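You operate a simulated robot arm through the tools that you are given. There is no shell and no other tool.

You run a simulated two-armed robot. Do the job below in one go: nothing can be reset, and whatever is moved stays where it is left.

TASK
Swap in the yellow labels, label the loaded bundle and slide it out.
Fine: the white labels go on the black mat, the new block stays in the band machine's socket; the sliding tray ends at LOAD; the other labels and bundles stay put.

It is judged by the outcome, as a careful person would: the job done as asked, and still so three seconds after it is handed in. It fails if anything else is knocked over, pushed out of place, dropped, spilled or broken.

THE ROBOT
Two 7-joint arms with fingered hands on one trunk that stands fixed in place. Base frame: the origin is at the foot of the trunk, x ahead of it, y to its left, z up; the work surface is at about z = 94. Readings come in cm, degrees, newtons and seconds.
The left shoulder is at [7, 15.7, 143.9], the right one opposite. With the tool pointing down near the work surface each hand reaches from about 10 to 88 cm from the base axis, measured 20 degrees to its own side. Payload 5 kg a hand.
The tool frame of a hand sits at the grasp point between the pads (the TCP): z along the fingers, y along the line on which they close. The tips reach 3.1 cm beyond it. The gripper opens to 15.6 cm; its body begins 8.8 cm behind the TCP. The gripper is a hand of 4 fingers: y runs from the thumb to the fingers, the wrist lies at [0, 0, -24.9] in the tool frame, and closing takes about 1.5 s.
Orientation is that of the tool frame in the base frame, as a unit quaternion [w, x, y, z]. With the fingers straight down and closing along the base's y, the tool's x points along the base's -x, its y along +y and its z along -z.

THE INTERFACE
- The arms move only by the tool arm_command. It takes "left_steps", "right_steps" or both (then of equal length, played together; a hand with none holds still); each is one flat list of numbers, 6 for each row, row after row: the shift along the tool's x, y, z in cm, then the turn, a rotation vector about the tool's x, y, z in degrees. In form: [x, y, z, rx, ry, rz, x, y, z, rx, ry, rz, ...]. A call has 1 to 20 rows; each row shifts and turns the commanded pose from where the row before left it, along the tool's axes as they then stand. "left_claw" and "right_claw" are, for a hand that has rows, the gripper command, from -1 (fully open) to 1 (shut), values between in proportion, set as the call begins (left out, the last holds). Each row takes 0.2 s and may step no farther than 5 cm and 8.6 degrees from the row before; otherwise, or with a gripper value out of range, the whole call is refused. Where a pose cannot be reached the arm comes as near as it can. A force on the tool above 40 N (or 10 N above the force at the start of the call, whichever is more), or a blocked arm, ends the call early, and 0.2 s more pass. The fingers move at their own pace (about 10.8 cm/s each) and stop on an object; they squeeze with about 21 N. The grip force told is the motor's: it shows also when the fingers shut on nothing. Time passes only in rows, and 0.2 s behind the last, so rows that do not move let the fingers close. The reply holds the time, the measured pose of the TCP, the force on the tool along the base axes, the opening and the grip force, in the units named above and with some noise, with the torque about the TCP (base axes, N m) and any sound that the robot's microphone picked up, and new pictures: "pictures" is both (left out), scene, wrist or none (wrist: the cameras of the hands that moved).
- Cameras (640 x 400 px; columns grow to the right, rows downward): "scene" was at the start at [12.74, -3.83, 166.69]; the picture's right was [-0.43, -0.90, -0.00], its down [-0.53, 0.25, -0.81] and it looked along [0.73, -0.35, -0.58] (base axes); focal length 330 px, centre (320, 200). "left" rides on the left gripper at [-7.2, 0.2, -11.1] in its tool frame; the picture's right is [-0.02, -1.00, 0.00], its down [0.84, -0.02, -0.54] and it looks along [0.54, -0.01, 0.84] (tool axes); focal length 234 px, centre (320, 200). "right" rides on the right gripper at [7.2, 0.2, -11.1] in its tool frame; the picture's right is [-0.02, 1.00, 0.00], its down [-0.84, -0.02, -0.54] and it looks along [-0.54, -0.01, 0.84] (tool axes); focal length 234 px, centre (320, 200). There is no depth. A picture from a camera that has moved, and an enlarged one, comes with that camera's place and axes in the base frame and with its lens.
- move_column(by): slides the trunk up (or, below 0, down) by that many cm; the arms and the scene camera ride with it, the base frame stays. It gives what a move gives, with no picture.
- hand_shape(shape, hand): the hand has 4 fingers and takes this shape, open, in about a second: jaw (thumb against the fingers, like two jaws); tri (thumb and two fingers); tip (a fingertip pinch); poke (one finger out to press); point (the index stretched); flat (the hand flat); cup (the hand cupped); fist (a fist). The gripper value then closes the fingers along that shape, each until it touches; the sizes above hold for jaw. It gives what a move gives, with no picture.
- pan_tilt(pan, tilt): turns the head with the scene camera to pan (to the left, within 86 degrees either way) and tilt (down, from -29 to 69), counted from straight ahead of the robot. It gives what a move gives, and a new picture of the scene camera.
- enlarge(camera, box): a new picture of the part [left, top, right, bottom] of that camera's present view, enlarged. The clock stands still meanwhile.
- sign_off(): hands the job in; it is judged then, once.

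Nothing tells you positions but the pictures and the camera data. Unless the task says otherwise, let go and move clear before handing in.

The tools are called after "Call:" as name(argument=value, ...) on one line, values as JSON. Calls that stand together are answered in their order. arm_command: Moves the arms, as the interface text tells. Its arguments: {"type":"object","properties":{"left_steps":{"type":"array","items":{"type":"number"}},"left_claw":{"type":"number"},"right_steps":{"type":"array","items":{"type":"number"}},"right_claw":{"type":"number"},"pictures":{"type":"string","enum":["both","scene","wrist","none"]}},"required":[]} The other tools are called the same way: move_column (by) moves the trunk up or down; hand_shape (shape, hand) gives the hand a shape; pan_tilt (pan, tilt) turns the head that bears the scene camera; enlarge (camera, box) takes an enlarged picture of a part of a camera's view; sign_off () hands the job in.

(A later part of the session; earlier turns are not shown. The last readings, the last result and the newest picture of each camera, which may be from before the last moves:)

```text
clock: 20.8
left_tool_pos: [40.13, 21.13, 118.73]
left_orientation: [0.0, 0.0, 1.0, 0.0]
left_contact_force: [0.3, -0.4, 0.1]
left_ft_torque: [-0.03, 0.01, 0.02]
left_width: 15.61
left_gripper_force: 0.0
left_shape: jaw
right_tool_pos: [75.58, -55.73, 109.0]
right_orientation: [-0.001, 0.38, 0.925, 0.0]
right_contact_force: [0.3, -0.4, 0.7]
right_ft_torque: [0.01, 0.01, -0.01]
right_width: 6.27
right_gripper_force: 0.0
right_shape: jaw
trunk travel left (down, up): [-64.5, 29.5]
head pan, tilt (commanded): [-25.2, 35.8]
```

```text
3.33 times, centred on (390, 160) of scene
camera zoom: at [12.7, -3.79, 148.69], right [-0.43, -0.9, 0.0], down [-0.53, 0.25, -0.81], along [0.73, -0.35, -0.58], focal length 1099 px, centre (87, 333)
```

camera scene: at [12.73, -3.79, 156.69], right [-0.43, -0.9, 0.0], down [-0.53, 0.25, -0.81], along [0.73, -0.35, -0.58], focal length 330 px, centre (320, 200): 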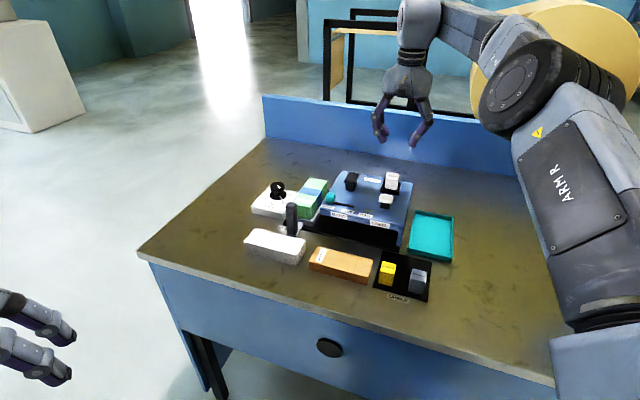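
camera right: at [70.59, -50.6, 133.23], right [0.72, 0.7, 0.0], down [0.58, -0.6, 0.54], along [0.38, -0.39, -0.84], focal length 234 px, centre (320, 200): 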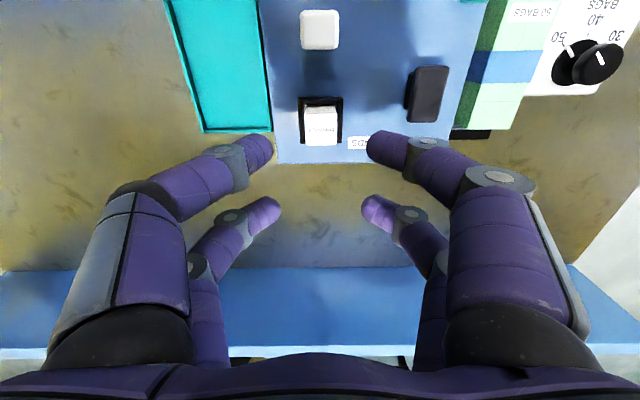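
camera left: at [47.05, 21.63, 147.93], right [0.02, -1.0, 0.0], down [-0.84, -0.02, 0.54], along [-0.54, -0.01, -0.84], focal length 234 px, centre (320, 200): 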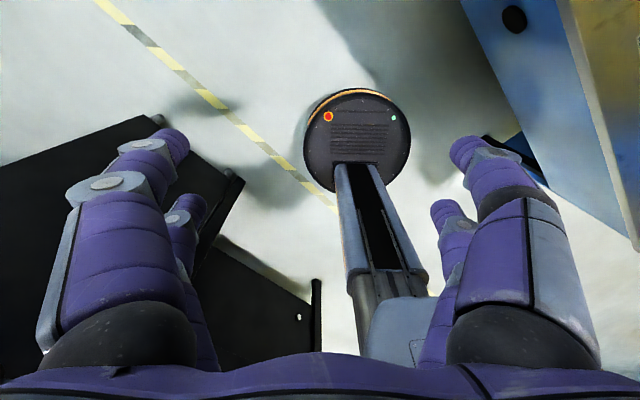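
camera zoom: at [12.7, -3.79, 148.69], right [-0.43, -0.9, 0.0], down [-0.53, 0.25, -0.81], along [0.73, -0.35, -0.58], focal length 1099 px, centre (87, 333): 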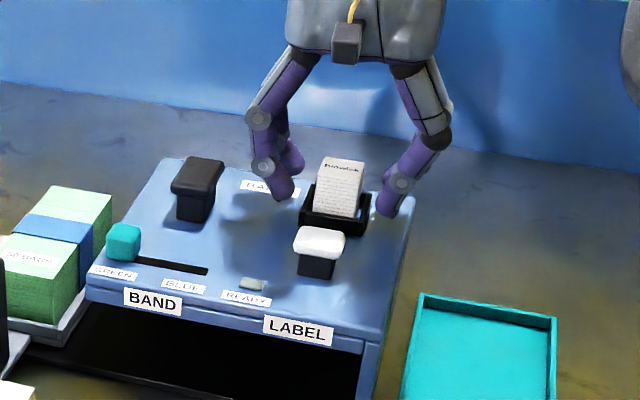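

Alignment is good, within 0.05 cm. Closing on the white block.

Call:
arm_command(right_steps=[0, 0, 0, 0, 0, 0, 0, 0, 0, 0, 0, 0, 0, 0, 0, 0, 0, 0, 0, 0, 0, 0, 0, 0, 0, 0, 0, 0, 0, 0], right_claw=0.8, pictures="none")

Call:
enlarge(camera="right", box=[220, 80, 420, 240])

Call:
enlarge(camera="scene", box=[340, 100, 440, 220])

```text
clock: 22.0
left_tool_pos: [40.19, 21.09, 118.76]
left_orientation: [0.0, -0.001, 1.0, 0.0]
left_contact_force: [0.6, 0.0, 0.5]
left_ft_torque: [0.04, 0.0, -0.04]
left_width: 15.59
left_gripper_force: 0.1
left_shape: jaw
right_tool_pos: [75.58, -55.76, 109.08]
right_orientation: [0.001, 0.38, 0.925, 0.0]
right_contact_force: [2.7, 0.7, 4.1]
right_ft_torque: [-0.1, -0.12, -0.03]
right_width: 1.22
right_gripper_force: 20.8
right_shape: jaw
trunk travel left (down, up): [-64.5, 29.5]
head pan, tilt (commanded): [-25.2, 35.8]
```

```text
2.50 times, centred on (320, 160) of right
camera zoom: at [70.75, -50.45, 120.29], right [0.72, 0.7, 0.0], down [0.58, -0.6, 0.55], along [0.38, -0.39, -0.84], focal length 585 px, centre (320, 300)
```

zoom: 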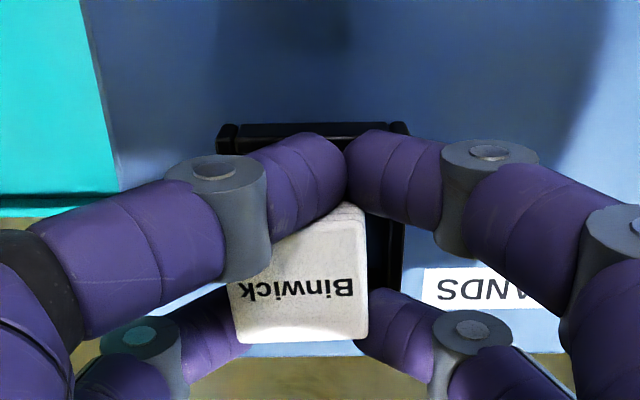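

```text
3.33 times, centred on (390, 160) of scene
camera zoom: at [12.74, -3.73, 148.7], right [-0.43, -0.9, 0.0], down [-0.53, 0.25, -0.81], along [0.73, -0.35, -0.58], focal length 1099 px, centre (87, 333)
```

zoom: 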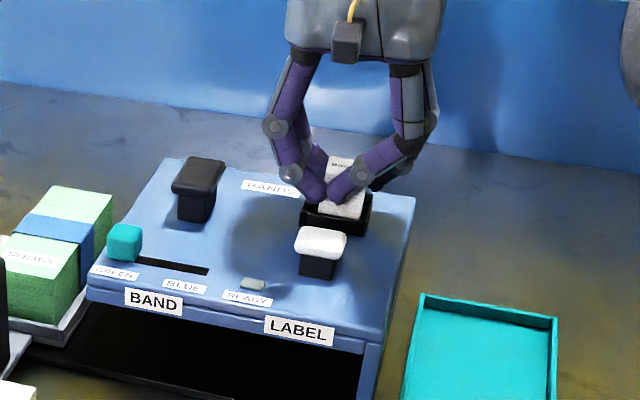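

The near finger pair slipped past the front of the block, because the pairs are wider than it. I'll open gently, check the block, and then pinch with just one finger pair instead.

Call:
arm_command(right_steps=[0, 0, 0, 0, 0, 0, 0, 0, 0, 0, 0, 0, 0, 0, 0, 0, 0, 0, 0, 0, 0, 0, 0, 0, 0, 0, 0, 0, 0, 0], right_claw=0.15, pictures="none")

Call:
enlarge(camera="right", box=[220, 80, 420, 240])

Call:
enlarge(camera="scene", box=[340, 100, 440, 220])

```text
clock: 23.2
left_tool_pos: [40.17, 20.97, 118.75]
left_orientation: [0.0, -0.001, 1.0, 0.0]
left_contact_force: [-0.7, -0.1, 0.6]
left_ft_torque: [0.0, -0.02, 0.01]
left_width: 15.6
left_gripper_force: 0.1
left_shape: jaw
right_tool_pos: [75.73, -55.75, 108.97]
right_orientation: [0.0, 0.379, 0.925, 0.0]
right_contact_force: [0.8, -0.9, -0.6]
right_ft_torque: [0.01, 0.0, -0.04]
right_width: 6.58
right_gripper_force: 0.0
right_shape: jaw
trunk travel left (down, up): [-64.5, 29.5]
head pan, tilt (commanded): [-25.2, 35.8]
```

```text
2.50 times, centred on (320, 160) of right
camera zoom: at [70.71, -50.54, 120.22], right [0.72, 0.7, 0.0], down [0.58, -0.6, 0.54], along [0.38, -0.39, -0.84], focal length 585 px, centre (320, 300)
```

zoom: 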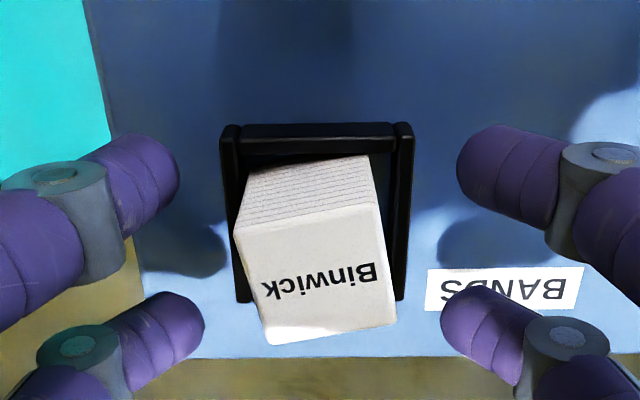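

```text
3.33 times, centred on (390, 160) of scene
camera zoom: at [12.73, -3.79, 148.69], right [-0.43, -0.9, 0.0], down [-0.53, 0.25, -0.81], along [0.73, -0.35, -0.58], focal length 1099 px, centre (87, 333)
```

zoom: 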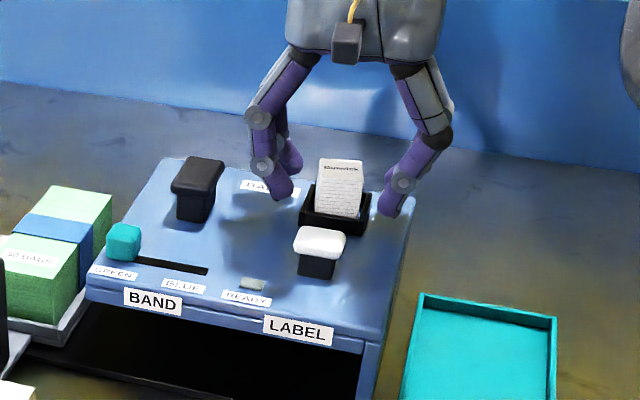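

The block turned about 9° inside its frame but is still standing in it. I'll rise and rotate the hand to grip front-to-back, pinching with a single finger pair, with the other pair hanging over the free right side.

Call:
arm_command(right_steps=[0, 0, -4, 0, 0, 0, 0, 0, -4, 0, 0, 0, 0, 0, 0, 0, 0, -8.3, 0, 0, 0, 0, 0, -8.3, 0, 0, 0, 0, 0, -8.3, 0, 0, 0, 0, 0, -8.3, 0, 0, 0, 0, 0, -8.3, 0, 0, 0, 0, 0, -8.3, 0, 0, 0, 0, 0, -8.3, 0, 0, 0, 0, 0, -8.3, 0, 0, 0, 0, 0, -8.3, 0, 0, 0, 0, 0, -8.3, 0, 0, 0, 0, 0, -8.3, 0, 0, 0, 0, 0, -8.1, 2.1, 0, 0, 0, 0, 0, 0, 0, 0, 0, 0, 0], right_claw=0.15, pictures="both")

Call:
enlarge(camera="right", box=[200, 60, 440, 260])

```text
clock: 26.6
left_tool_pos: [40.22, 21.15, 118.75]
left_orientation: [0.0, -0.001, 1.0, 0.0]
left_contact_force: [0.4, -0.3, -0.7]
left_ft_torque: [0.03, 0.0, -0.03]
left_width: 15.61
left_gripper_force: 0.0
left_shape: jaw
right_tool_pos: [74.37, -57.26, 116.95]
right_orientation: [0.0, -0.461, 0.888, 0.0]
right_contact_force: [0.4, 0.4, 0.4]
right_ft_torque: [-0.05, -0.01, -0.02]
right_width: 6.6
right_gripper_force: 0.1
right_shape: jaw
trunk travel left (down, up): [-64.5, 29.5]
head pan, tilt (commanded): [-25.2, 35.8]
camera scene: at [12.78, -3.74, 148.69], right [-0.43, -0.9, 0.0], down [-0.53, 0.25, -0.81], along [0.73, -0.35, -0.58], focal length 330 px, centre (320, 200)
camera right: at [70.18, -63.06, 128.3], right [-0.8, 0.59, 0.0], down [0.5, 0.67, 0.54], along [0.32, 0.44, -0.84], focal length 234 px, centre (320, 200)
```

scene: 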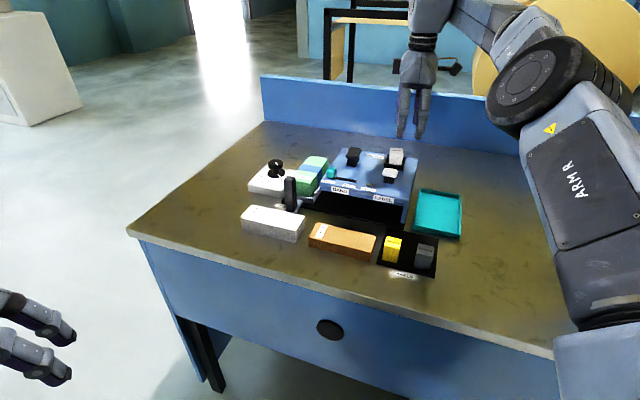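
right: 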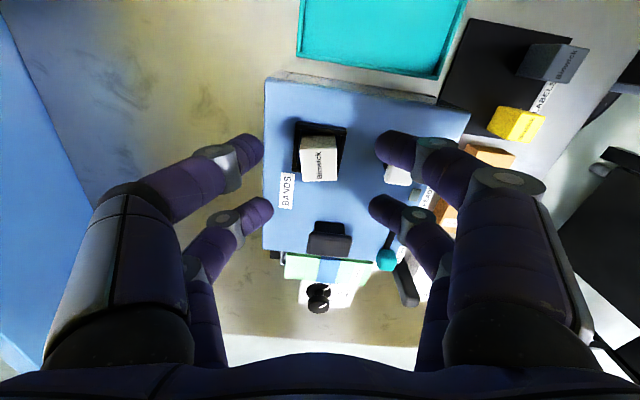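

```text
2.00 times, centred on (320, 160) of right
camera zoom: at [70.18, -63.06, 128.3], right [-0.8, 0.59, 0.0], down [0.5, 0.67, 0.54], along [0.32, 0.44, -0.84], focal length 468 px, centre (320, 280)
```

zoom: 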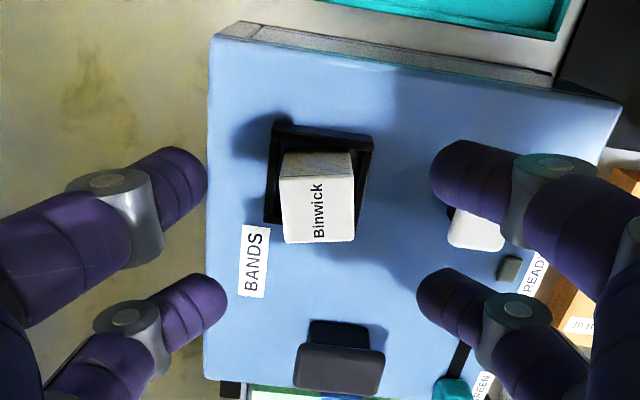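

The hand is aligned with the turned block. I'll shift 0.44 cm so the far finger pair is centred on it, narrow the opening, and descend.

Call:
arm_command(right_steps=[0.44, -0.04, 0, 0, 0, 0, 0, 0, 2, 0, 0, 0, 0, 0, 2, 0, 0, 0, 0, 0, 2, 0, 0, 0, 0, 0, 1, 0, 0, 0, 0, 0, 0, 0, 0, 0], right_claw=0.3, pictures="none")

Call:
enlarge(camera="right", box=[220, 100, 420, 260])

Call:
enlarge(camera="scene", box=[340, 100, 440, 220])

```text
clock: 28.0
left_tool_pos: [40.22, 21.11, 118.74]
left_orientation: [0.0, 0.0, 1.0, 0.001]
left_contact_force: [-0.8, -0.1, -0.7]
left_ft_torque: [0.04, -0.01, -0.04]
left_width: 15.57
left_gripper_force: 0.0
left_shape: jaw
right_tool_pos: [74.16, -57.69, 110.02]
right_orientation: [-0.001, -0.46, 0.888, 0.0]
right_contact_force: [-0.3, 1.3, -0.4]
right_ft_torque: [-0.01, 0.03, -0.01]
right_width: 5.48
right_gripper_force: 0.1
right_shape: jaw
trunk travel left (down, up): [-64.5, 29.5]
head pan, tilt (commanded): [-25.2, 35.8]
```

```text
2.50 times, centred on (320, 180) of right
camera zoom: at [69.96, -63.45, 121.28], right [-0.8, 0.6, 0.0], down [0.5, 0.67, 0.54], along [0.32, 0.44, -0.84], focal length 585 px, centre (320, 250)
```

zoom: 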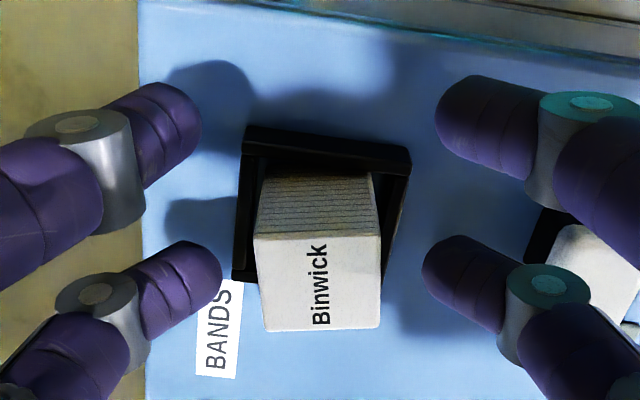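

```text
3.33 times, centred on (390, 160) of scene
camera zoom: at [12.71, -3.79, 148.69], right [-0.43, -0.9, 0.0], down [-0.53, 0.25, -0.81], along [0.73, -0.35, -0.58], focal length 1099 px, centre (87, 333)
```

zoom: 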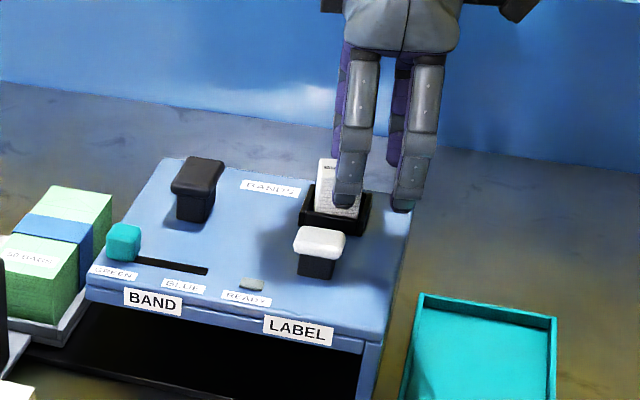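

Well centred: the block is at x = −2.16, y = 0.0 in the tool frame. I'll descend the last 1.1 cm and close.

Call:
arm_command(right_steps=[0, 0, 0.6, 0, 0, 0, 0, 0, 0.5, 0, 0, 0, 0, 0, 0, 0, 0, 0], right_claw=0.3, pictures="none")

Call:
arm_command(right_steps=[0, 0, 0, 0, 0, 0, 0, 0, 0, 0, 0, 0, 0, 0, 0, 0, 0, 0, 0, 0, 0, 0, 0, 0, 0, 0, 0, 0, 0, 0], right_claw=0.85, pictures="none")

Call:
enlarge(camera="right", box=[220, 100, 420, 260])

Call:
enlarge(camera="scene", box=[340, 100, 440, 220])

```text
clock: 28.8
left_tool_pos: [40.1, 21.1, 118.68]
left_orientation: [0.0, -0.001, 1.0, 0.0]
left_contact_force: [-0.4, -0.3, -0.7]
left_ft_torque: [0.0, 0.01, -0.05]
left_width: 15.59
left_gripper_force: 0.0
left_shape: jaw
right_tool_pos: [74.17, -57.64, 108.91]
right_orientation: [0.0, -0.46, 0.888, 0.0]
right_contact_force: [0.5, -0.7, 0.8]
right_ft_torque: [-0.02, -0.03, -0.01]
right_width: 5.5
right_gripper_force: 0.2
right_shape: jaw
trunk travel left (down, up): [-64.5, 29.5]
head pan, tilt (commanded): [-25.2, 35.8]
```

```text
clock: 30.0
left_tool_pos: [40.09, 21.04, 118.78]
left_orientation: [0.0, -0.001, 1.0, 0.0]
left_contact_force: [0.6, 0.7, 0.1]
left_ft_torque: [0.05, -0.02, -0.01]
left_width: 15.6
left_gripper_force: 0.0
left_shape: jaw
right_tool_pos: [74.11, -57.65, 109.03]
right_orientation: [0.001, -0.46, 0.888, 0.0]
right_contact_force: [1.2, -0.9, 6.0]
right_ft_torque: [0.02, -0.13, -0.02]
right_width: 1.37
right_gripper_force: 0.1
right_shape: jaw
trunk travel left (down, up): [-64.5, 29.5]
head pan, tilt (commanded): [-25.2, 35.8]
```

```text
2.50 times, centred on (320, 180) of right
camera zoom: at [69.92, -63.45, 120.27], right [-0.8, 0.6, 0.0], down [0.5, 0.67, 0.55], along [0.33, 0.44, -0.84], focal length 585 px, centre (320, 250)
```

zoom: 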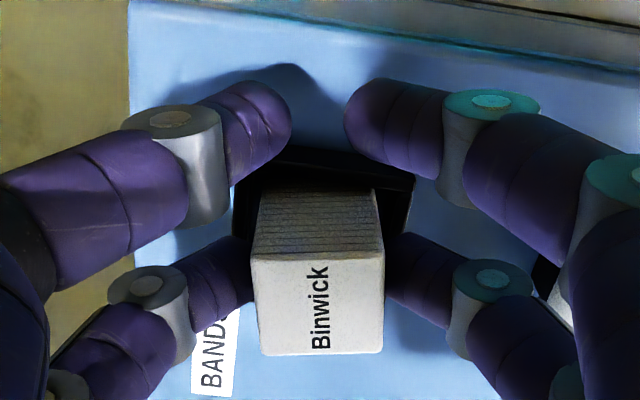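

```text
3.33 times, centred on (390, 160) of scene
camera zoom: at [12.67, -3.75, 148.7], right [-0.43, -0.9, 0.0], down [-0.53, 0.25, -0.81], along [0.73, -0.35, -0.58], focal length 1099 px, centre (87, 333)
```

zoom: 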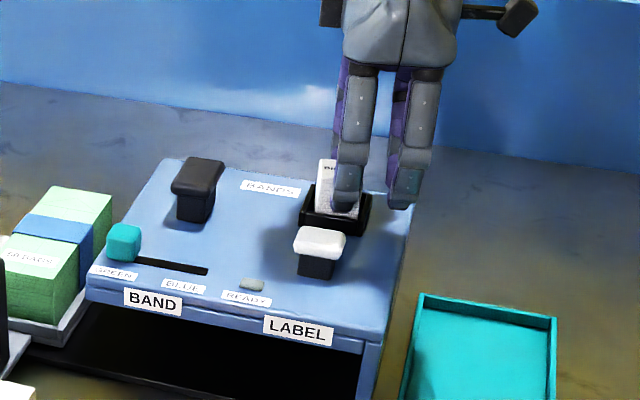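

The far pair is on the block. I'll command full close for a firm squeeze, then lift slightly to test.

Call:
arm_command(right_steps=[0, 0, 0, 0, 0, 0, 0, 0, 0, 0, 0, 0, 0, 0, 0, 0, 0, 0, 0, 0, 0, 0, 0, 0], right_claw=1, pictures="none")

Call:
arm_command(right_steps=[0, 0, -0.5, 0, 0, 0, 0, 0, -0.5, 0, 0, 0], pictures="none")

Call:
enlarge(camera="right", box=[220, 100, 420, 260])

Call:
enlarge(camera="scene", box=[340, 100, 440, 220])

```text
clock: 31.0
left_tool_pos: [40.06, 21.05, 118.69]
left_orientation: [0.0, 0.0, 1.0, 0.0]
left_contact_force: [-0.2, 0.2, 0.7]
left_ft_torque: [-0.01, 0.03, 0.01]
left_width: 15.61
left_gripper_force: 0.0
left_shape: jaw
right_tool_pos: [74.1, -57.74, 108.83]
right_orientation: [0.001, -0.46, 0.888, 0.0]
right_contact_force: [0.2, 0.3, 0.4]
right_ft_torque: [0.0, -0.01, 0.02]
right_width: 0.1
right_gripper_force: 20.8
right_shape: jaw
trunk travel left (down, up): [-64.5, 29.5]
head pan, tilt (commanded): [-25.2, 35.8]
```

```text
clock: 31.6
left_tool_pos: [40.18, 21.04, 118.77]
left_orientation: [0.001, -0.001, 1.0, 0.0]
left_contact_force: [-0.6, 0.0, -0.4]
left_ft_torque: [0.0, 0.02, 0.0]
left_width: 15.58
left_gripper_force: 0.1
left_shape: jaw
right_tool_pos: [74.18, -57.71, 109.84]
right_orientation: [-0.001, -0.46, 0.888, -0.001]
right_contact_force: [0.8, 0.4, 0.5]
right_ft_torque: [0.0, 0.03, 0.02]
right_width: 0.15
right_gripper_force: 20.7
right_shape: jaw
trunk travel left (down, up): [-64.5, 29.5]
head pan, tilt (commanded): [-25.2, 35.8]
```

```text
2.50 times, centred on (320, 180) of right
camera zoom: at [69.98, -63.51, 121.17], right [-0.8, 0.6, 0.0], down [0.5, 0.67, 0.54], along [0.32, 0.44, -0.84], focal length 585 px, centre (320, 250)
```

zoom: 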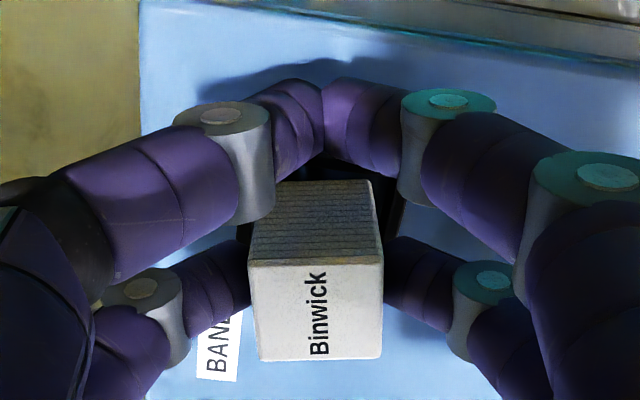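

```text
3.33 times, centred on (390, 160) of scene
camera zoom: at [12.73, -3.78, 148.69], right [-0.43, -0.9, 0.0], down [-0.53, 0.25, -0.81], along [0.73, -0.35, -0.58], focal length 1099 px, centre (87, 333)
```

zoom: 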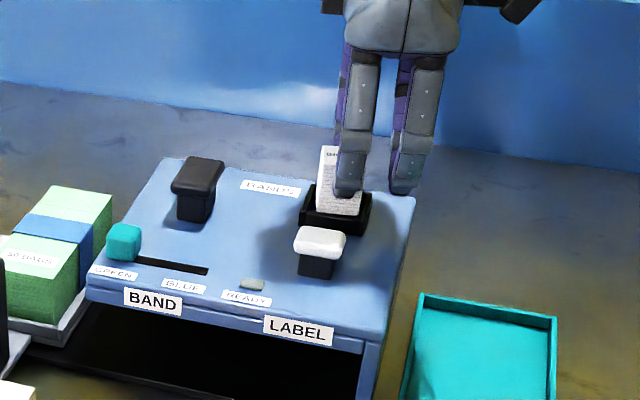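

The block has come up with the fingers. Lifting further and checking.

Call:
arm_command(right_steps=[0, 0, -0.7, 0, 0, 0, 0, 0, -0.7, 0, 0, 0, 0, 0, -0.7, 0, 0, 0, 0, 0, -0.7, 0, 0, 0, 0, 0, -0.7, 0, 0, 0], pictures="none")

Call:
enlarge(camera="right", box=[220, 100, 420, 260])

Call:
enlarge(camera="scene", box=[340, 100, 440, 220])

```text
clock: 32.8
left_tool_pos: [40.27, 21.05, 118.73]
left_orientation: [0.0, -0.001, 1.0, -0.001]
left_contact_force: [-0.3, -0.1, -0.5]
left_ft_torque: [0.0, 0.0, 0.04]
left_width: 15.58
left_gripper_force: 0.1
left_shape: jaw
right_tool_pos: [74.09, -57.76, 113.42]
right_orientation: [0.0, -0.46, 0.888, 0.0]
right_contact_force: [0.0, 0.4, 0.4]
right_ft_torque: [-0.01, 0.01, 0.0]
right_width: 0.15
right_gripper_force: 21.1
right_shape: jaw
trunk travel left (down, up): [-64.5, 29.5]
head pan, tilt (commanded): [-25.2, 35.8]
```

```text
2.50 times, centred on (320, 180) of right
camera zoom: at [69.9, -63.51, 124.68], right [-0.8, 0.6, 0.0], down [0.5, 0.67, 0.54], along [0.32, 0.44, -0.84], focal length 585 px, centre (320, 250)
```

zoom: 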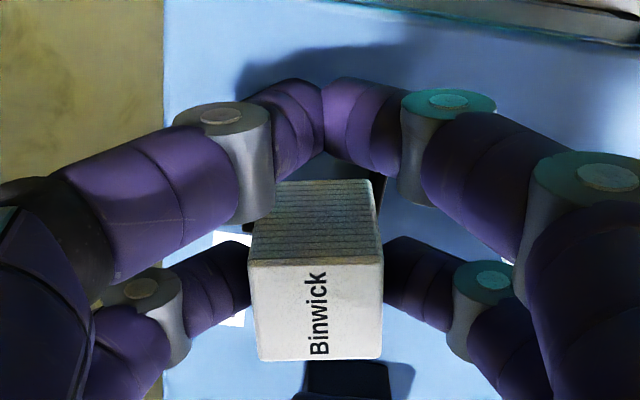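

```text
3.33 times, centred on (390, 160) of scene
camera zoom: at [12.73, -3.78, 148.69], right [-0.43, -0.9, 0.0], down [-0.53, 0.25, -0.81], along [0.73, -0.35, -0.58], focal length 1099 px, centre (87, 333)
```

zoom: 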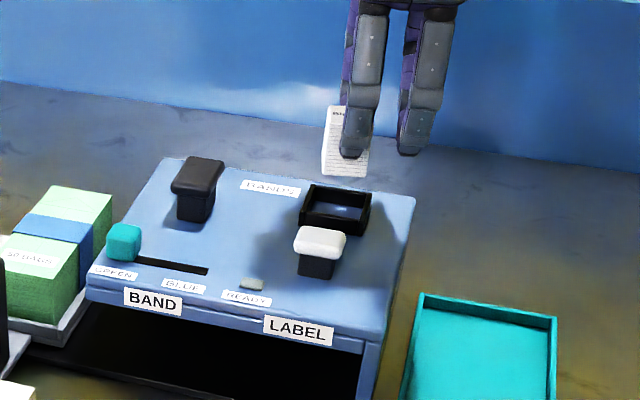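

The white block is held securely and upright. I'll rise, square the hand to the bench, and carry it over the free back-right part of the black mat.

Call:
arm_command(right_steps=[0, 0, -2, 0, 0, 0, 0, 0, -2, 0, 0, 0, 0, 0, -2.5, 0, 0, 0, 0, 0, 0, 0, 0, 3.2, 0, 0, 0, 0, 0, 3.2, 0, 0, 0, 0, 0, 3.2, 1.353, 2.536, 0, 0, 0, 0, 1.353, 2.536, 0, 0, 0, 0, 1.353, 2.536, 0, 0, 0, 0, 1.353, 2.536, 0, 0, 0, 0, 1.353, 2.536, 0, 0, 0, 0, 1.353, 2.536, 0, 0, 0, 0, 1.353, 2.536, 0, 0, 0, 0, 1.353, 2.536, 0, 0, 0, 0, 0, 0, 0, 0, 0, 0], pictures="both")

Call:
enlarge(camera="right", box=[220, 60, 480, 260])

Call:
enlarge(camera="scene", box=[360, 100, 480, 290])

```text
clock: 36.0
left_tool_pos: [40.29, 21.08, 118.77]
left_orientation: [-0.001, -0.001, 1.0, -0.001]
left_contact_force: [0.8, 0.7, 0.2]
left_ft_torque: [0.0, 0.04, 0.0]
left_width: 15.57
left_gripper_force: 0.0
left_shape: jaw
right_tool_pos: [51.96, -50.92, 119.88]
right_orientation: [-0.001, -0.385, 0.923, 0.001]
right_contact_force: [-0.4, -0.5, 0.0]
right_ft_torque: [0.0, 0.04, 0.01]
right_width: 0.12
right_gripper_force: 21.0
right_shape: jaw
trunk travel left (down, up): [-64.5, 29.5]
head pan, tilt (commanded): [-25.2, 35.8]
camera scene: at [12.83, -3.8, 148.68], right [-0.43, -0.9, 0.0], down [-0.53, 0.25, -0.81], along [0.73, -0.35, -0.59], focal length 330 px, centre (320, 200)
camera right: at [46.92, -56.0, 131.11], right [-0.69, 0.72, 0.0], down [0.61, 0.58, 0.54], along [0.39, 0.38, -0.84], focal length 234 px, centre (320, 200)
```

scene: 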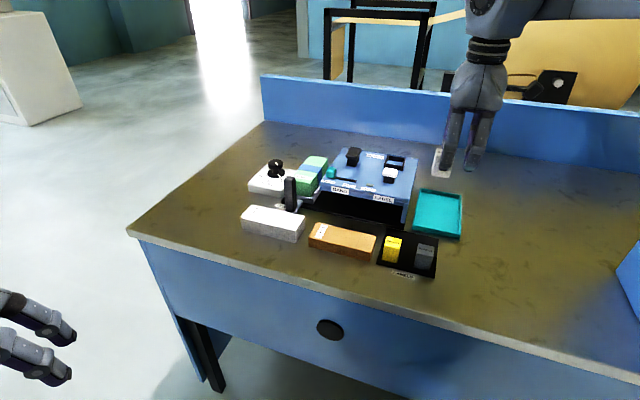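
right: 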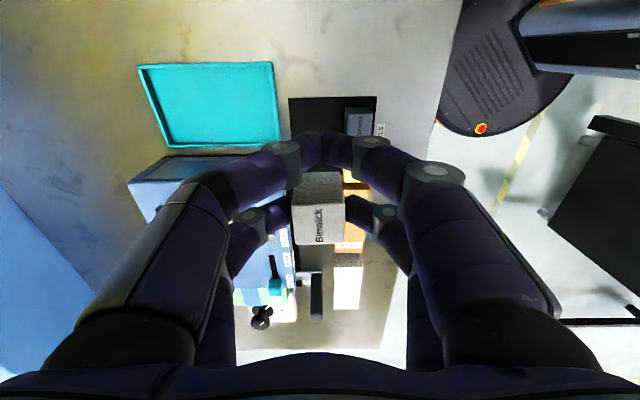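

```text
2.00 times, centred on (350, 160) of right
camera zoom: at [46.92, -56.0, 131.11], right [-0.69, 0.72, 0.0], down [0.61, 0.58, 0.54], along [0.39, 0.38, -0.84], focal length 468 px, centre (260, 280)
```

zoom: 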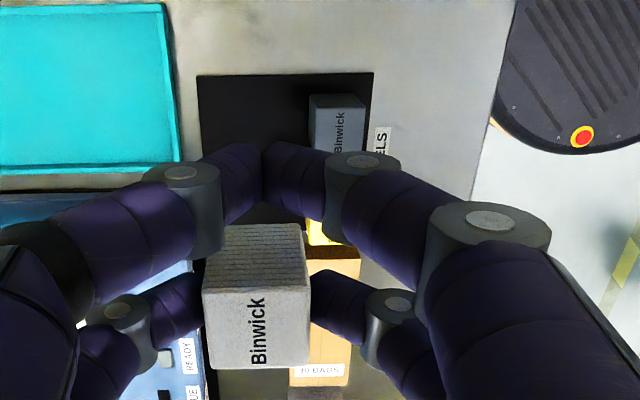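

```text
2.11 times, centred on (420, 195) of scene
camera zoom: at [12.83, -3.8, 148.68], right [-0.43, -0.9, 0.0], down [-0.53, 0.25, -0.81], along [0.73, -0.35, -0.59], focal length 694 px, centre (110, 210)
```

zoom: 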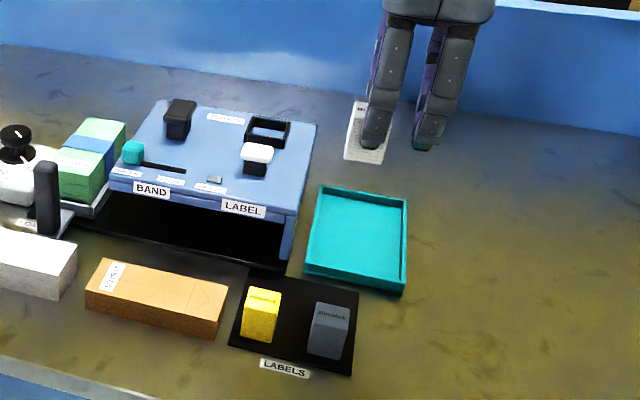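

The hand is above the mat. I'll shift slightly to sit between the grey block and the teal tray, then lower in stages.

Call:
arm_command(right_steps=[0.6, -1, 0, 0, 0, 0, 0, 0, 3, 0, 0, 0, 0, 0, 3, 0, 0, 0, 0, 0, 3, 0, 0, 0, 0, 0, 3, 0, 0, 0, 0, 0, 3, 0, 0, 0, 0, 0, 2, 0, 0, 0, 0, 0, 0, 0, 0, 0], pictures="none")

Call:
enlarge(camera="right", box=[200, 60, 460, 260])

Call:
enlarge(camera="scene", box=[360, 150, 480, 290])

```text
clock: 37.8
left_tool_pos: [40.21, 21.06, 118.7]
left_orientation: [0.001, -0.001, 1.0, 0.001]
left_contact_force: [0.1, -0.4, -0.6]
left_ft_torque: [-0.03, -0.03, 0.0]
left_width: 15.59
left_gripper_force: 0.0
left_shape: jaw
right_tool_pos: [52.35, -52.2, 103.03]
right_orientation: [0.001, -0.384, 0.923, 0.0]
right_contact_force: [-0.8, 0.3, 0.4]
right_ft_torque: [0.0, -0.03, -0.01]
right_width: 0.13
right_gripper_force: 20.8
right_shape: jaw
trunk travel left (down, up): [-64.5, 29.5]
head pan, tilt (commanded): [-25.2, 35.8]
```

```text
2.00 times, centred on (330, 160) of right
camera zoom: at [47.2, -57.23, 114.15], right [-0.69, 0.72, 0.0], down [0.6, 0.58, 0.54], along [0.39, 0.38, -0.84], focal length 468 px, centre (300, 280)
```

zoom: 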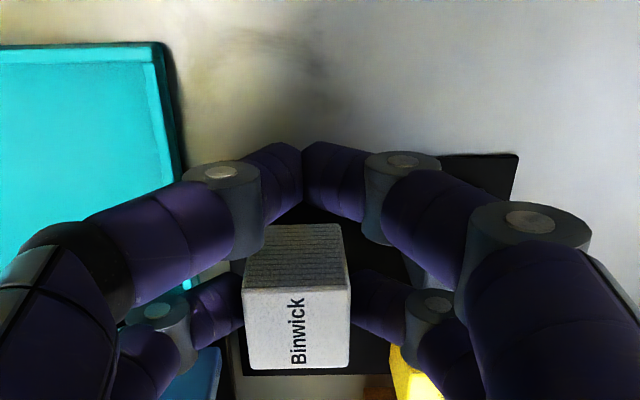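

```text
2.86 times, centred on (420, 220) of scene
camera zoom: at [12.71, -3.77, 148.69], right [-0.43, -0.9, 0.0], down [-0.53, 0.25, -0.81], along [0.73, -0.35, -0.58], focal length 942 px, centre (34, 143)
```

zoom: 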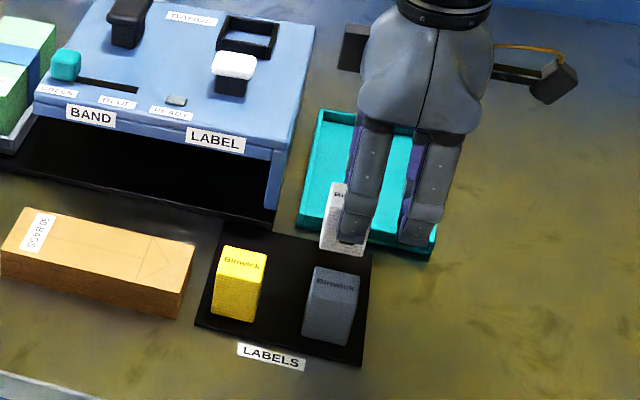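

The front finger's knuckle would come close to the grey block, so I'll shift 0.8 cm farther back. Then I'll lower most of the way and watch the force.

Call:
arm_command(right_steps=[0, -0.8, 0, 0, 0, 0, 0, 0, 1, 0, 0, 0, 0, 0, 1, 0, 0, 0, 0, 0, 0.5, 0, 0, 0, 0, 0, 0, 0, 0, 0], pictures="none")

Call:
enlarge(camera="scene", box=[360, 180, 480, 290])

Call:
enlarge(camera="right", box=[200, 60, 460, 260])

```text
clock: 39.0
left_tool_pos: [40.13, 21.12, 118.84]
left_orientation: [0.0, 0.0, 1.0, 0.0]
left_contact_force: [-0.1, 0.6, 1.0]
left_ft_torque: [0.01, -0.01, -0.01]
left_width: 15.6
left_gripper_force: 0.1
left_shape: jaw
right_tool_pos: [52.87, -52.67, 100.53]
right_orientation: [0.0, -0.384, 0.923, 0.0]
right_contact_force: [-0.7, -0.1, -0.8]
right_ft_torque: [0.01, 0.05, 0.01]
right_width: 0.11
right_gripper_force: 20.9
right_shape: jaw
trunk travel left (down, up): [-64.5, 29.5]
head pan, tilt (commanded): [-25.2, 35.8]
```

```text
3.64 times, centred on (420, 235) of scene
camera zoom: at [12.72, -3.78, 148.69], right [-0.43, -0.9, 0.0], down [-0.53, 0.25, -0.81], along [0.73, -0.35, -0.58], focal length 1199 px, centre (-44, 73)
```

zoom: 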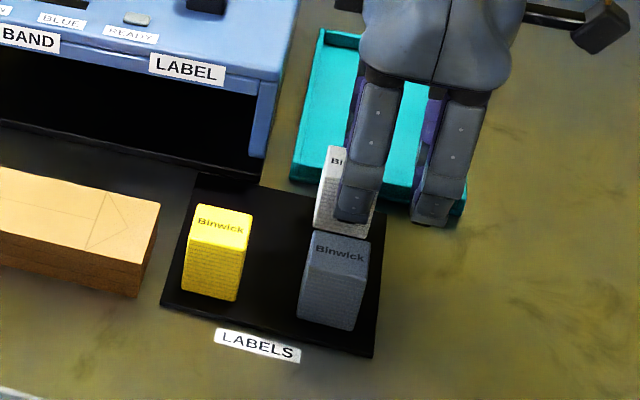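

```text
2.00 times, centred on (330, 160) of right
camera zoom: at [47.83, -57.77, 111.67], right [-0.69, 0.72, 0.0], down [0.6, 0.58, 0.54], along [0.39, 0.38, -0.84], focal length 468 px, centre (300, 280)
```

zoom: 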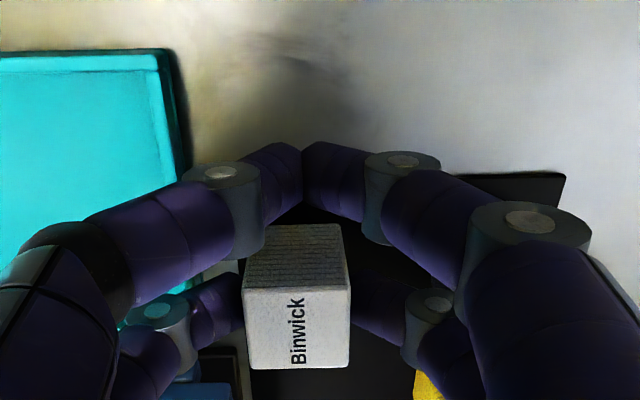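

Clear of the grey block and the teal tray, and over the mat. Lowering in small steps until contact.

Call:
arm_command(right_steps=[0, 0, 0.25, 0, 0, 0, 0, 0, 0.25, 0, 0, 0], pictures="none")

Call:
arm_command(right_steps=[0, 0, 0.15, 0, 0, 0, 0, 0, 0.1, 0, 0, 0], pictures="none")

```text
clock: 39.6
left_tool_pos: [40.06, 21.12, 118.77]
left_orientation: [-0.001, -0.001, 1.0, -0.001]
left_contact_force: [0.2, 0.2, 0.7]
left_ft_torque: [-0.03, 0.02, 0.02]
left_width: 15.58
left_gripper_force: 0.0
left_shape: jaw
right_tool_pos: [53.02, -52.85, 99.93]
right_orientation: [0.0, -0.385, 0.923, 0.0]
right_contact_force: [-0.7, 0.5, -0.1]
right_ft_torque: [-0.03, -0.02, 0.03]
right_width: 0.13
right_gripper_force: 21.7
right_shape: jaw
trunk travel left (down, up): [-64.5, 29.5]
head pan, tilt (commanded): [-25.2, 35.8]
```

```text
clock: 40.2
left_tool_pos: [40.17, 21.11, 118.76]
left_orientation: [0.001, -0.001, 1.0, 0.001]
left_contact_force: [0.7, 0.3, -0.2]
left_ft_torque: [0.0, -0.02, -0.04]
left_width: 15.6
left_gripper_force: 0.1
left_shape: jaw
right_tool_pos: [52.87, -52.66, 99.58]
right_orientation: [0.0, -0.384, 0.923, 0.0]
right_contact_force: [0.6, 0.2, -1.2]
right_ft_torque: [-0.02, 0.04, -0.06]
right_width: 0.09
right_gripper_force: 21.3
right_shape: jaw
trunk travel left (down, up): [-64.5, 29.5]
head pan, tilt (commanded): [-25.2, 35.8]
```

Call:
arm_command(right_steps=[0, 0, 0.15, 0, 0, 0, 0, 0, 0.1, 0, 0, 0], pictures="none")

Call:
arm_command(right_steps=[0, 0, 0.1, 0, 0, 0, 0, 0, 0.1, 0, 0, 0], pictures="none")

Call:
enlarge(camera="scene", box=[390, 200, 460, 280])

```text
clock: 40.8
left_tool_pos: [40.27, 21.15, 118.77]
left_orientation: [0.0, -0.001, 1.0, 0.0]
left_contact_force: [-0.1, 0.1, -0.1]
left_ft_torque: [-0.03, -0.02, -0.03]
left_width: 15.58
left_gripper_force: 0.0
left_shape: jaw
right_tool_pos: [53.01, -52.75, 99.41]
right_orientation: [0.0, -0.384, 0.923, 0.0]
right_contact_force: [0.4, 0.4, 1.8]
right_ft_torque: [0.06, -0.06, 0.02]
right_width: 0.14
right_gripper_force: 21.1
right_shape: jaw
trunk travel left (down, up): [-64.5, 29.5]
head pan, tilt (commanded): [-25.2, 35.8]
```

```text
clock: 41.4
left_tool_pos: [40.07, 21.11, 118.83]
left_orientation: [0.0, -0.001, 1.0, 0.0]
left_contact_force: [-0.1, 0.1, -0.2]
left_ft_torque: [0.02, 0.02, -0.02]
left_width: 15.59
left_gripper_force: 0.1
left_shape: jaw
right_tool_pos: [52.89, -52.68, 99.39]
right_orientation: [0.0, -0.384, 0.923, -0.001]
right_contact_force: [0.9, -1.2, 10.5]
right_ft_torque: [0.15, -0.18, -0.02]
right_width: 0.14
right_gripper_force: 20.5
right_shape: jaw
trunk travel left (down, up): [-64.5, 29.5]
head pan, tilt (commanded): [-25.2, 35.8]
```

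```text
5.00 times, centred on (425, 240) of scene
camera zoom: at [12.61, -3.71, 148.72], right [-0.43, -0.9, 0.0], down [-0.53, 0.25, -0.81], along [0.73, -0.35, -0.58], focal length 1649 px, centre (-205, 0)
```

zoom: 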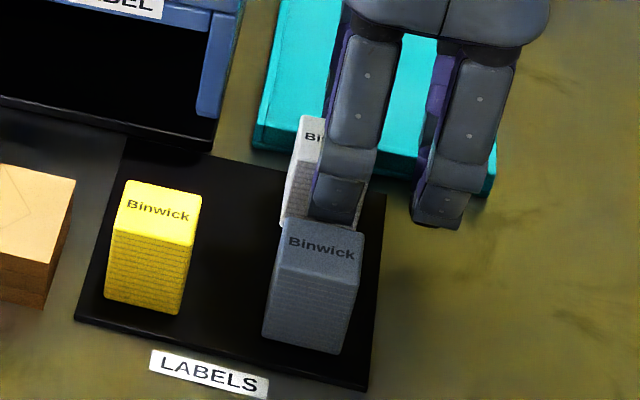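

The white block is down on the mat, with about 10 N of contact. I'll relax the pressure and open just enough to release.

Call:
arm_command(right_steps=[0, 0, -0.12, 0, 0, 0, 0, 0, 0, 0, 0, 0], pictures="none")

Call:
arm_command(right_steps=[0, 0, 0, 0, 0, 0, 0, 0, 0, 0, 0, 0, 0, 0, 0, 0, 0, 0, 0, 0, 0, 0, 0, 0], right_claw=0.4, pictures="none")

Call:
enlarge(camera="right", box=[200, 60, 460, 260])

Call:
enlarge(camera="scene", box=[390, 200, 460, 280])

```text
clock: 42.0
left_tool_pos: [40.05, 21.14, 118.81]
left_orientation: [0.0, -0.001, 1.0, 0.0]
left_contact_force: [0.5, 0.3, 0.4]
left_ft_torque: [0.02, 0.0, -0.02]
left_width: 15.58
left_gripper_force: 0.1
left_shape: jaw
right_tool_pos: [52.96, -52.7, 99.44]
right_orientation: [0.0, -0.384, 0.923, -0.001]
right_contact_force: [1.1, -1.1, 8.2]
right_ft_torque: [0.05, -0.22, -0.06]
right_width: 0.16
right_gripper_force: 21.2
right_shape: jaw
trunk travel left (down, up): [-64.5, 29.5]
head pan, tilt (commanded): [-25.2, 35.8]
```

```text
clock: 43.0
left_tool_pos: [40.21, 20.96, 118.8]
left_orientation: [0.001, -0.001, 1.0, 0.0]
left_contact_force: [-0.2, -1.1, 0.2]
left_ft_torque: [-0.01, 0.04, 0.03]
left_width: 15.6
left_gripper_force: 0.1
left_shape: jaw
right_tool_pos: [52.99, -52.79, 99.32]
right_orientation: [0.0, -0.385, 0.923, 0.0]
right_contact_force: [0.7, 0.1, 0.2]
right_ft_torque: [0.01, 0.0, 0.01]
right_width: 4.65
right_gripper_force: 0.1
right_shape: jaw
trunk travel left (down, up): [-64.5, 29.5]
head pan, tilt (commanded): [-25.2, 35.8]
```

```text
2.00 times, centred on (330, 160) of right
camera zoom: at [47.85, -57.77, 110.55], right [-0.69, 0.72, 0.0], down [0.61, 0.58, 0.54], along [0.39, 0.38, -0.84], focal length 468 px, centre (300, 280)
```

zoom: 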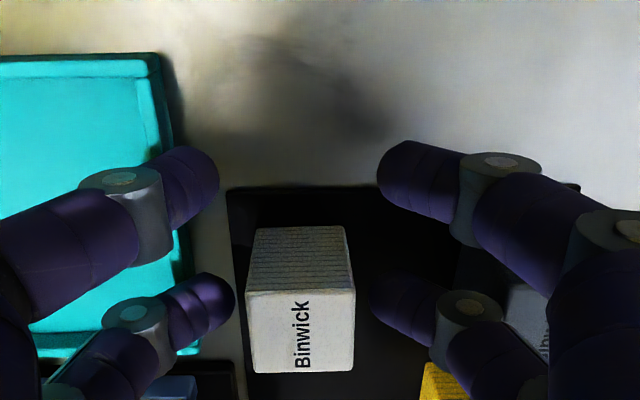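

```text
5.00 times, centred on (425, 240) of scene
camera zoom: at [12.74, -3.81, 148.69], right [-0.43, -0.9, 0.0], down [-0.53, 0.25, -0.81], along [0.73, -0.35, -0.58], focal length 1649 px, centre (-205, 0)
```

zoom: 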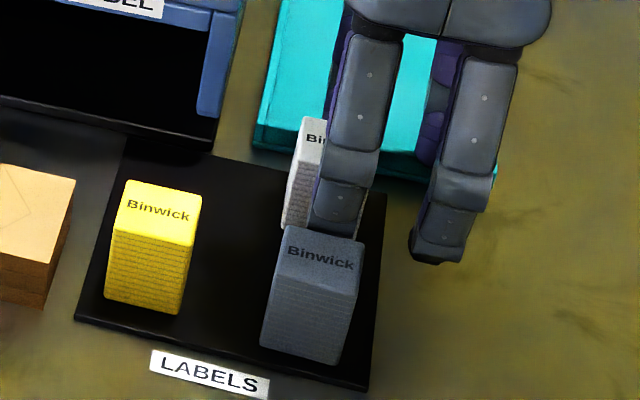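

White is released on the mat. The opening finger nudged the grey block by roughly 0.3 cm, so I'll rise straight up and look.

Call:
arm_command(right_steps=[0, 0, -1, 0, 0, 0, 0, 0, -2, 0, 0, 0, 0, 0, -3, 0, 0, 0, 0, 0, -3, 0, 0, 0, 0, 0, -3, 0, 0, 0, 0, 0, -3, 0, 0, 0, 0, 0, 0, 0, 0, 0], pictures="none")

Call:
enlarge(camera="right", box=[240, 40, 480, 240])

Call:
enlarge(camera="scene", box=[370, 200, 460, 280])

```text
clock: 44.6
left_tool_pos: [40.3, 21.04, 118.79]
left_orientation: [0.0, -0.001, 1.0, 0.0]
left_contact_force: [0.6, -0.6, -0.9]
left_ft_torque: [0.02, 0.02, 0.0]
left_width: 15.58
left_gripper_force: 0.0
left_shape: jaw
right_tool_pos: [53.15, -52.91, 114.37]
right_orientation: [0.0, -0.384, 0.923, 0.0]
right_contact_force: [-0.5, 0.3, 0.0]
right_ft_torque: [0.02, -0.04, -0.02]
right_width: 4.64
right_gripper_force: 0.1
right_shape: jaw
trunk travel left (down, up): [-64.5, 29.5]
head pan, tilt (commanded): [-25.2, 35.8]
```

```text
2.00 times, centred on (360, 140) of right
camera zoom: at [47.98, -57.82, 125.59], right [-0.69, 0.72, 0.0], down [0.61, 0.58, 0.54], along [0.39, 0.38, -0.84], focal length 468 px, centre (240, 320)
```

zoom: 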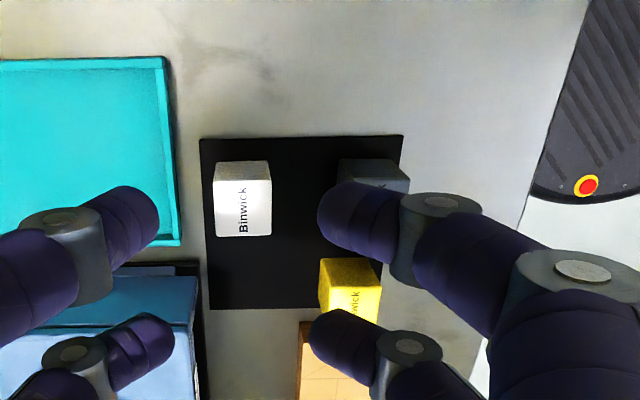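

```text
5.00 times, centred on (415, 240) of scene
camera zoom: at [12.76, -3.83, 148.69], right [-0.43, -0.9, 0.0], down [-0.53, 0.25, -0.81], along [0.73, -0.35, -0.58], focal length 1649 px, centre (-155, 0)
```

zoom: 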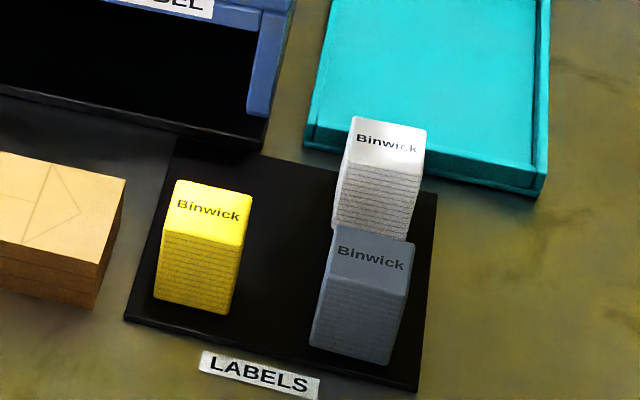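

White sits squarely on the mat. Next is the yellow block: I'll move the hand over it at height and measure.

Call:
arm_command(right_steps=[-1.9, 1.9, 0, 0, 0, 0, -1.9, 1.9, 0, 0, 0, 0, -1.9, 1.9, 0, 0, 0, 0, -1.9, 1.9, 0, 0, 0, 0, 0, 0, 0, 0, 0, 0, 0, 0, 0, 0, 0, 0], right_claw=0.3, pictures="none")

Call:
enlarge(camera="right", box=[220, 60, 420, 220])

```text
clock: 46.0
left_tool_pos: [40.21, 21.12, 118.81]
left_orientation: [0.0, 0.0, 1.0, 0.001]
left_contact_force: [0.5, 1.1, 0.2]
left_ft_torque: [-0.03, 0.01, 0.0]
left_width: 15.6
left_gripper_force: 0.0
left_shape: jaw
right_tool_pos: [52.98, -42.06, 114.56]
right_orientation: [0.0, -0.384, 0.923, 0.0]
right_contact_force: [0.0, 0.2, 0.5]
right_ft_torque: [-0.02, 0.03, -0.05]
right_width: 5.42
right_gripper_force: 0.0
right_shape: jaw
trunk travel left (down, up): [-64.5, 29.5]
head pan, tilt (commanded): [-25.2, 35.8]
```

```text
2.50 times, centred on (320, 140) of right
camera zoom: at [47.85, -47.0, 125.7], right [-0.69, 0.72, 0.0], down [0.6, 0.58, 0.54], along [0.39, 0.38, -0.84], focal length 585 px, centre (320, 350)
```

zoom: 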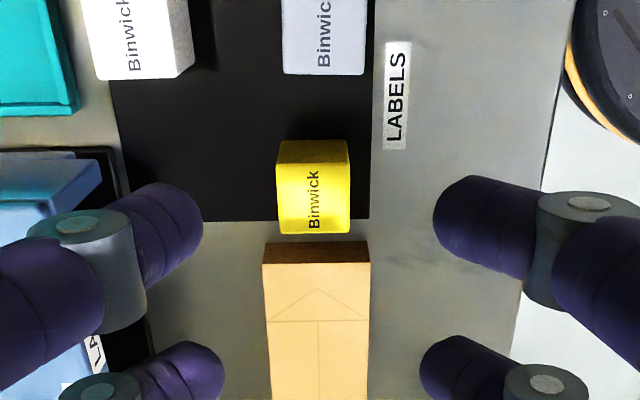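

The yellow block is aligned. I'll shift a little, keeping the near pair clear of the grey block, and go down most of the way for a check.

Call:
arm_command(right_steps=[0.16, -0.21, 0, 0, 0, 0, 0, 0, 3, 0, 0, 0, 0, 0, 3, 0, 0, 0, 0, 0, 3, 0, 0, 0, 0, 0, 2, 0, 0, 0, 0, 0, 0, 0, 0, 0], right_claw=0.3, pictures="none")

Call:
enlarge(camera="right", box=[220, 80, 420, 240])

Call:
enlarge(camera="scene", box=[350, 180, 460, 280])

```text
clock: 47.4
left_tool_pos: [40.08, 21.17, 118.75]
left_orientation: [-0.001, -0.001, 1.0, -0.001]
left_contact_force: [0.2, -0.4, 0.4]
left_ft_torque: [0.0, -0.02, 0.04]
left_width: 15.62
left_gripper_force: 0.1
left_shape: jaw
right_tool_pos: [52.93, -42.19, 103.27]
right_orientation: [0.0, -0.385, 0.923, 0.001]
right_contact_force: [0.5, -0.4, 0.6]
right_ft_torque: [0.03, 0.01, -0.03]
right_width: 5.43
right_gripper_force: 0.1
right_shape: jaw
trunk travel left (down, up): [-64.5, 29.5]
head pan, tilt (commanded): [-25.2, 35.8]
```

```text
2.50 times, centred on (320, 160) of right
camera zoom: at [47.79, -47.2, 114.47], right [-0.69, 0.72, 0.0], down [0.6, 0.58, 0.54], along [0.39, 0.38, -0.84], focal length 585 px, centre (320, 300)
```

zoom: 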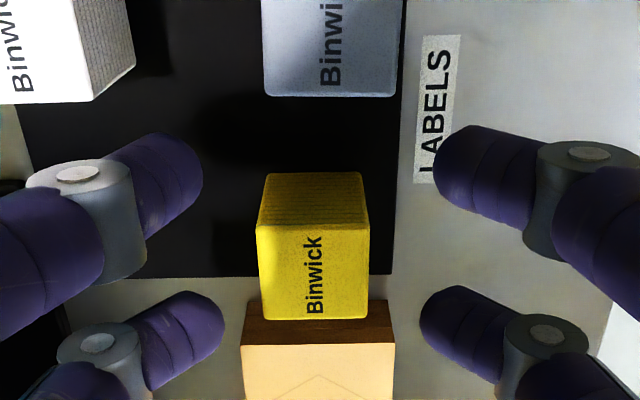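

```text
4.00 times, centred on (405, 230) of scene
camera zoom: at [12.68, -3.76, 148.7], right [-0.43, -0.9, 0.0], down [-0.53, 0.25, -0.81], along [0.73, -0.35, -0.58], focal length 1319 px, centre (-20, 80)
```

zoom: 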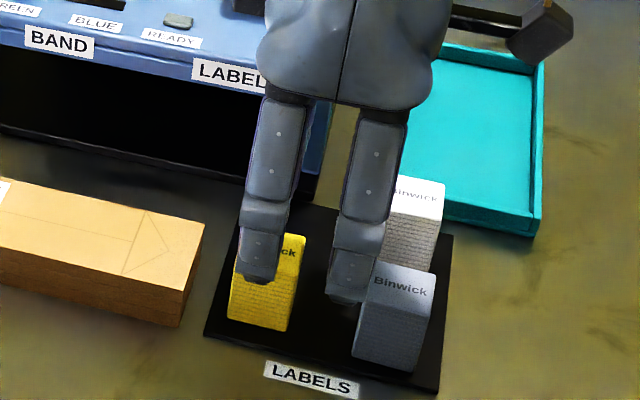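

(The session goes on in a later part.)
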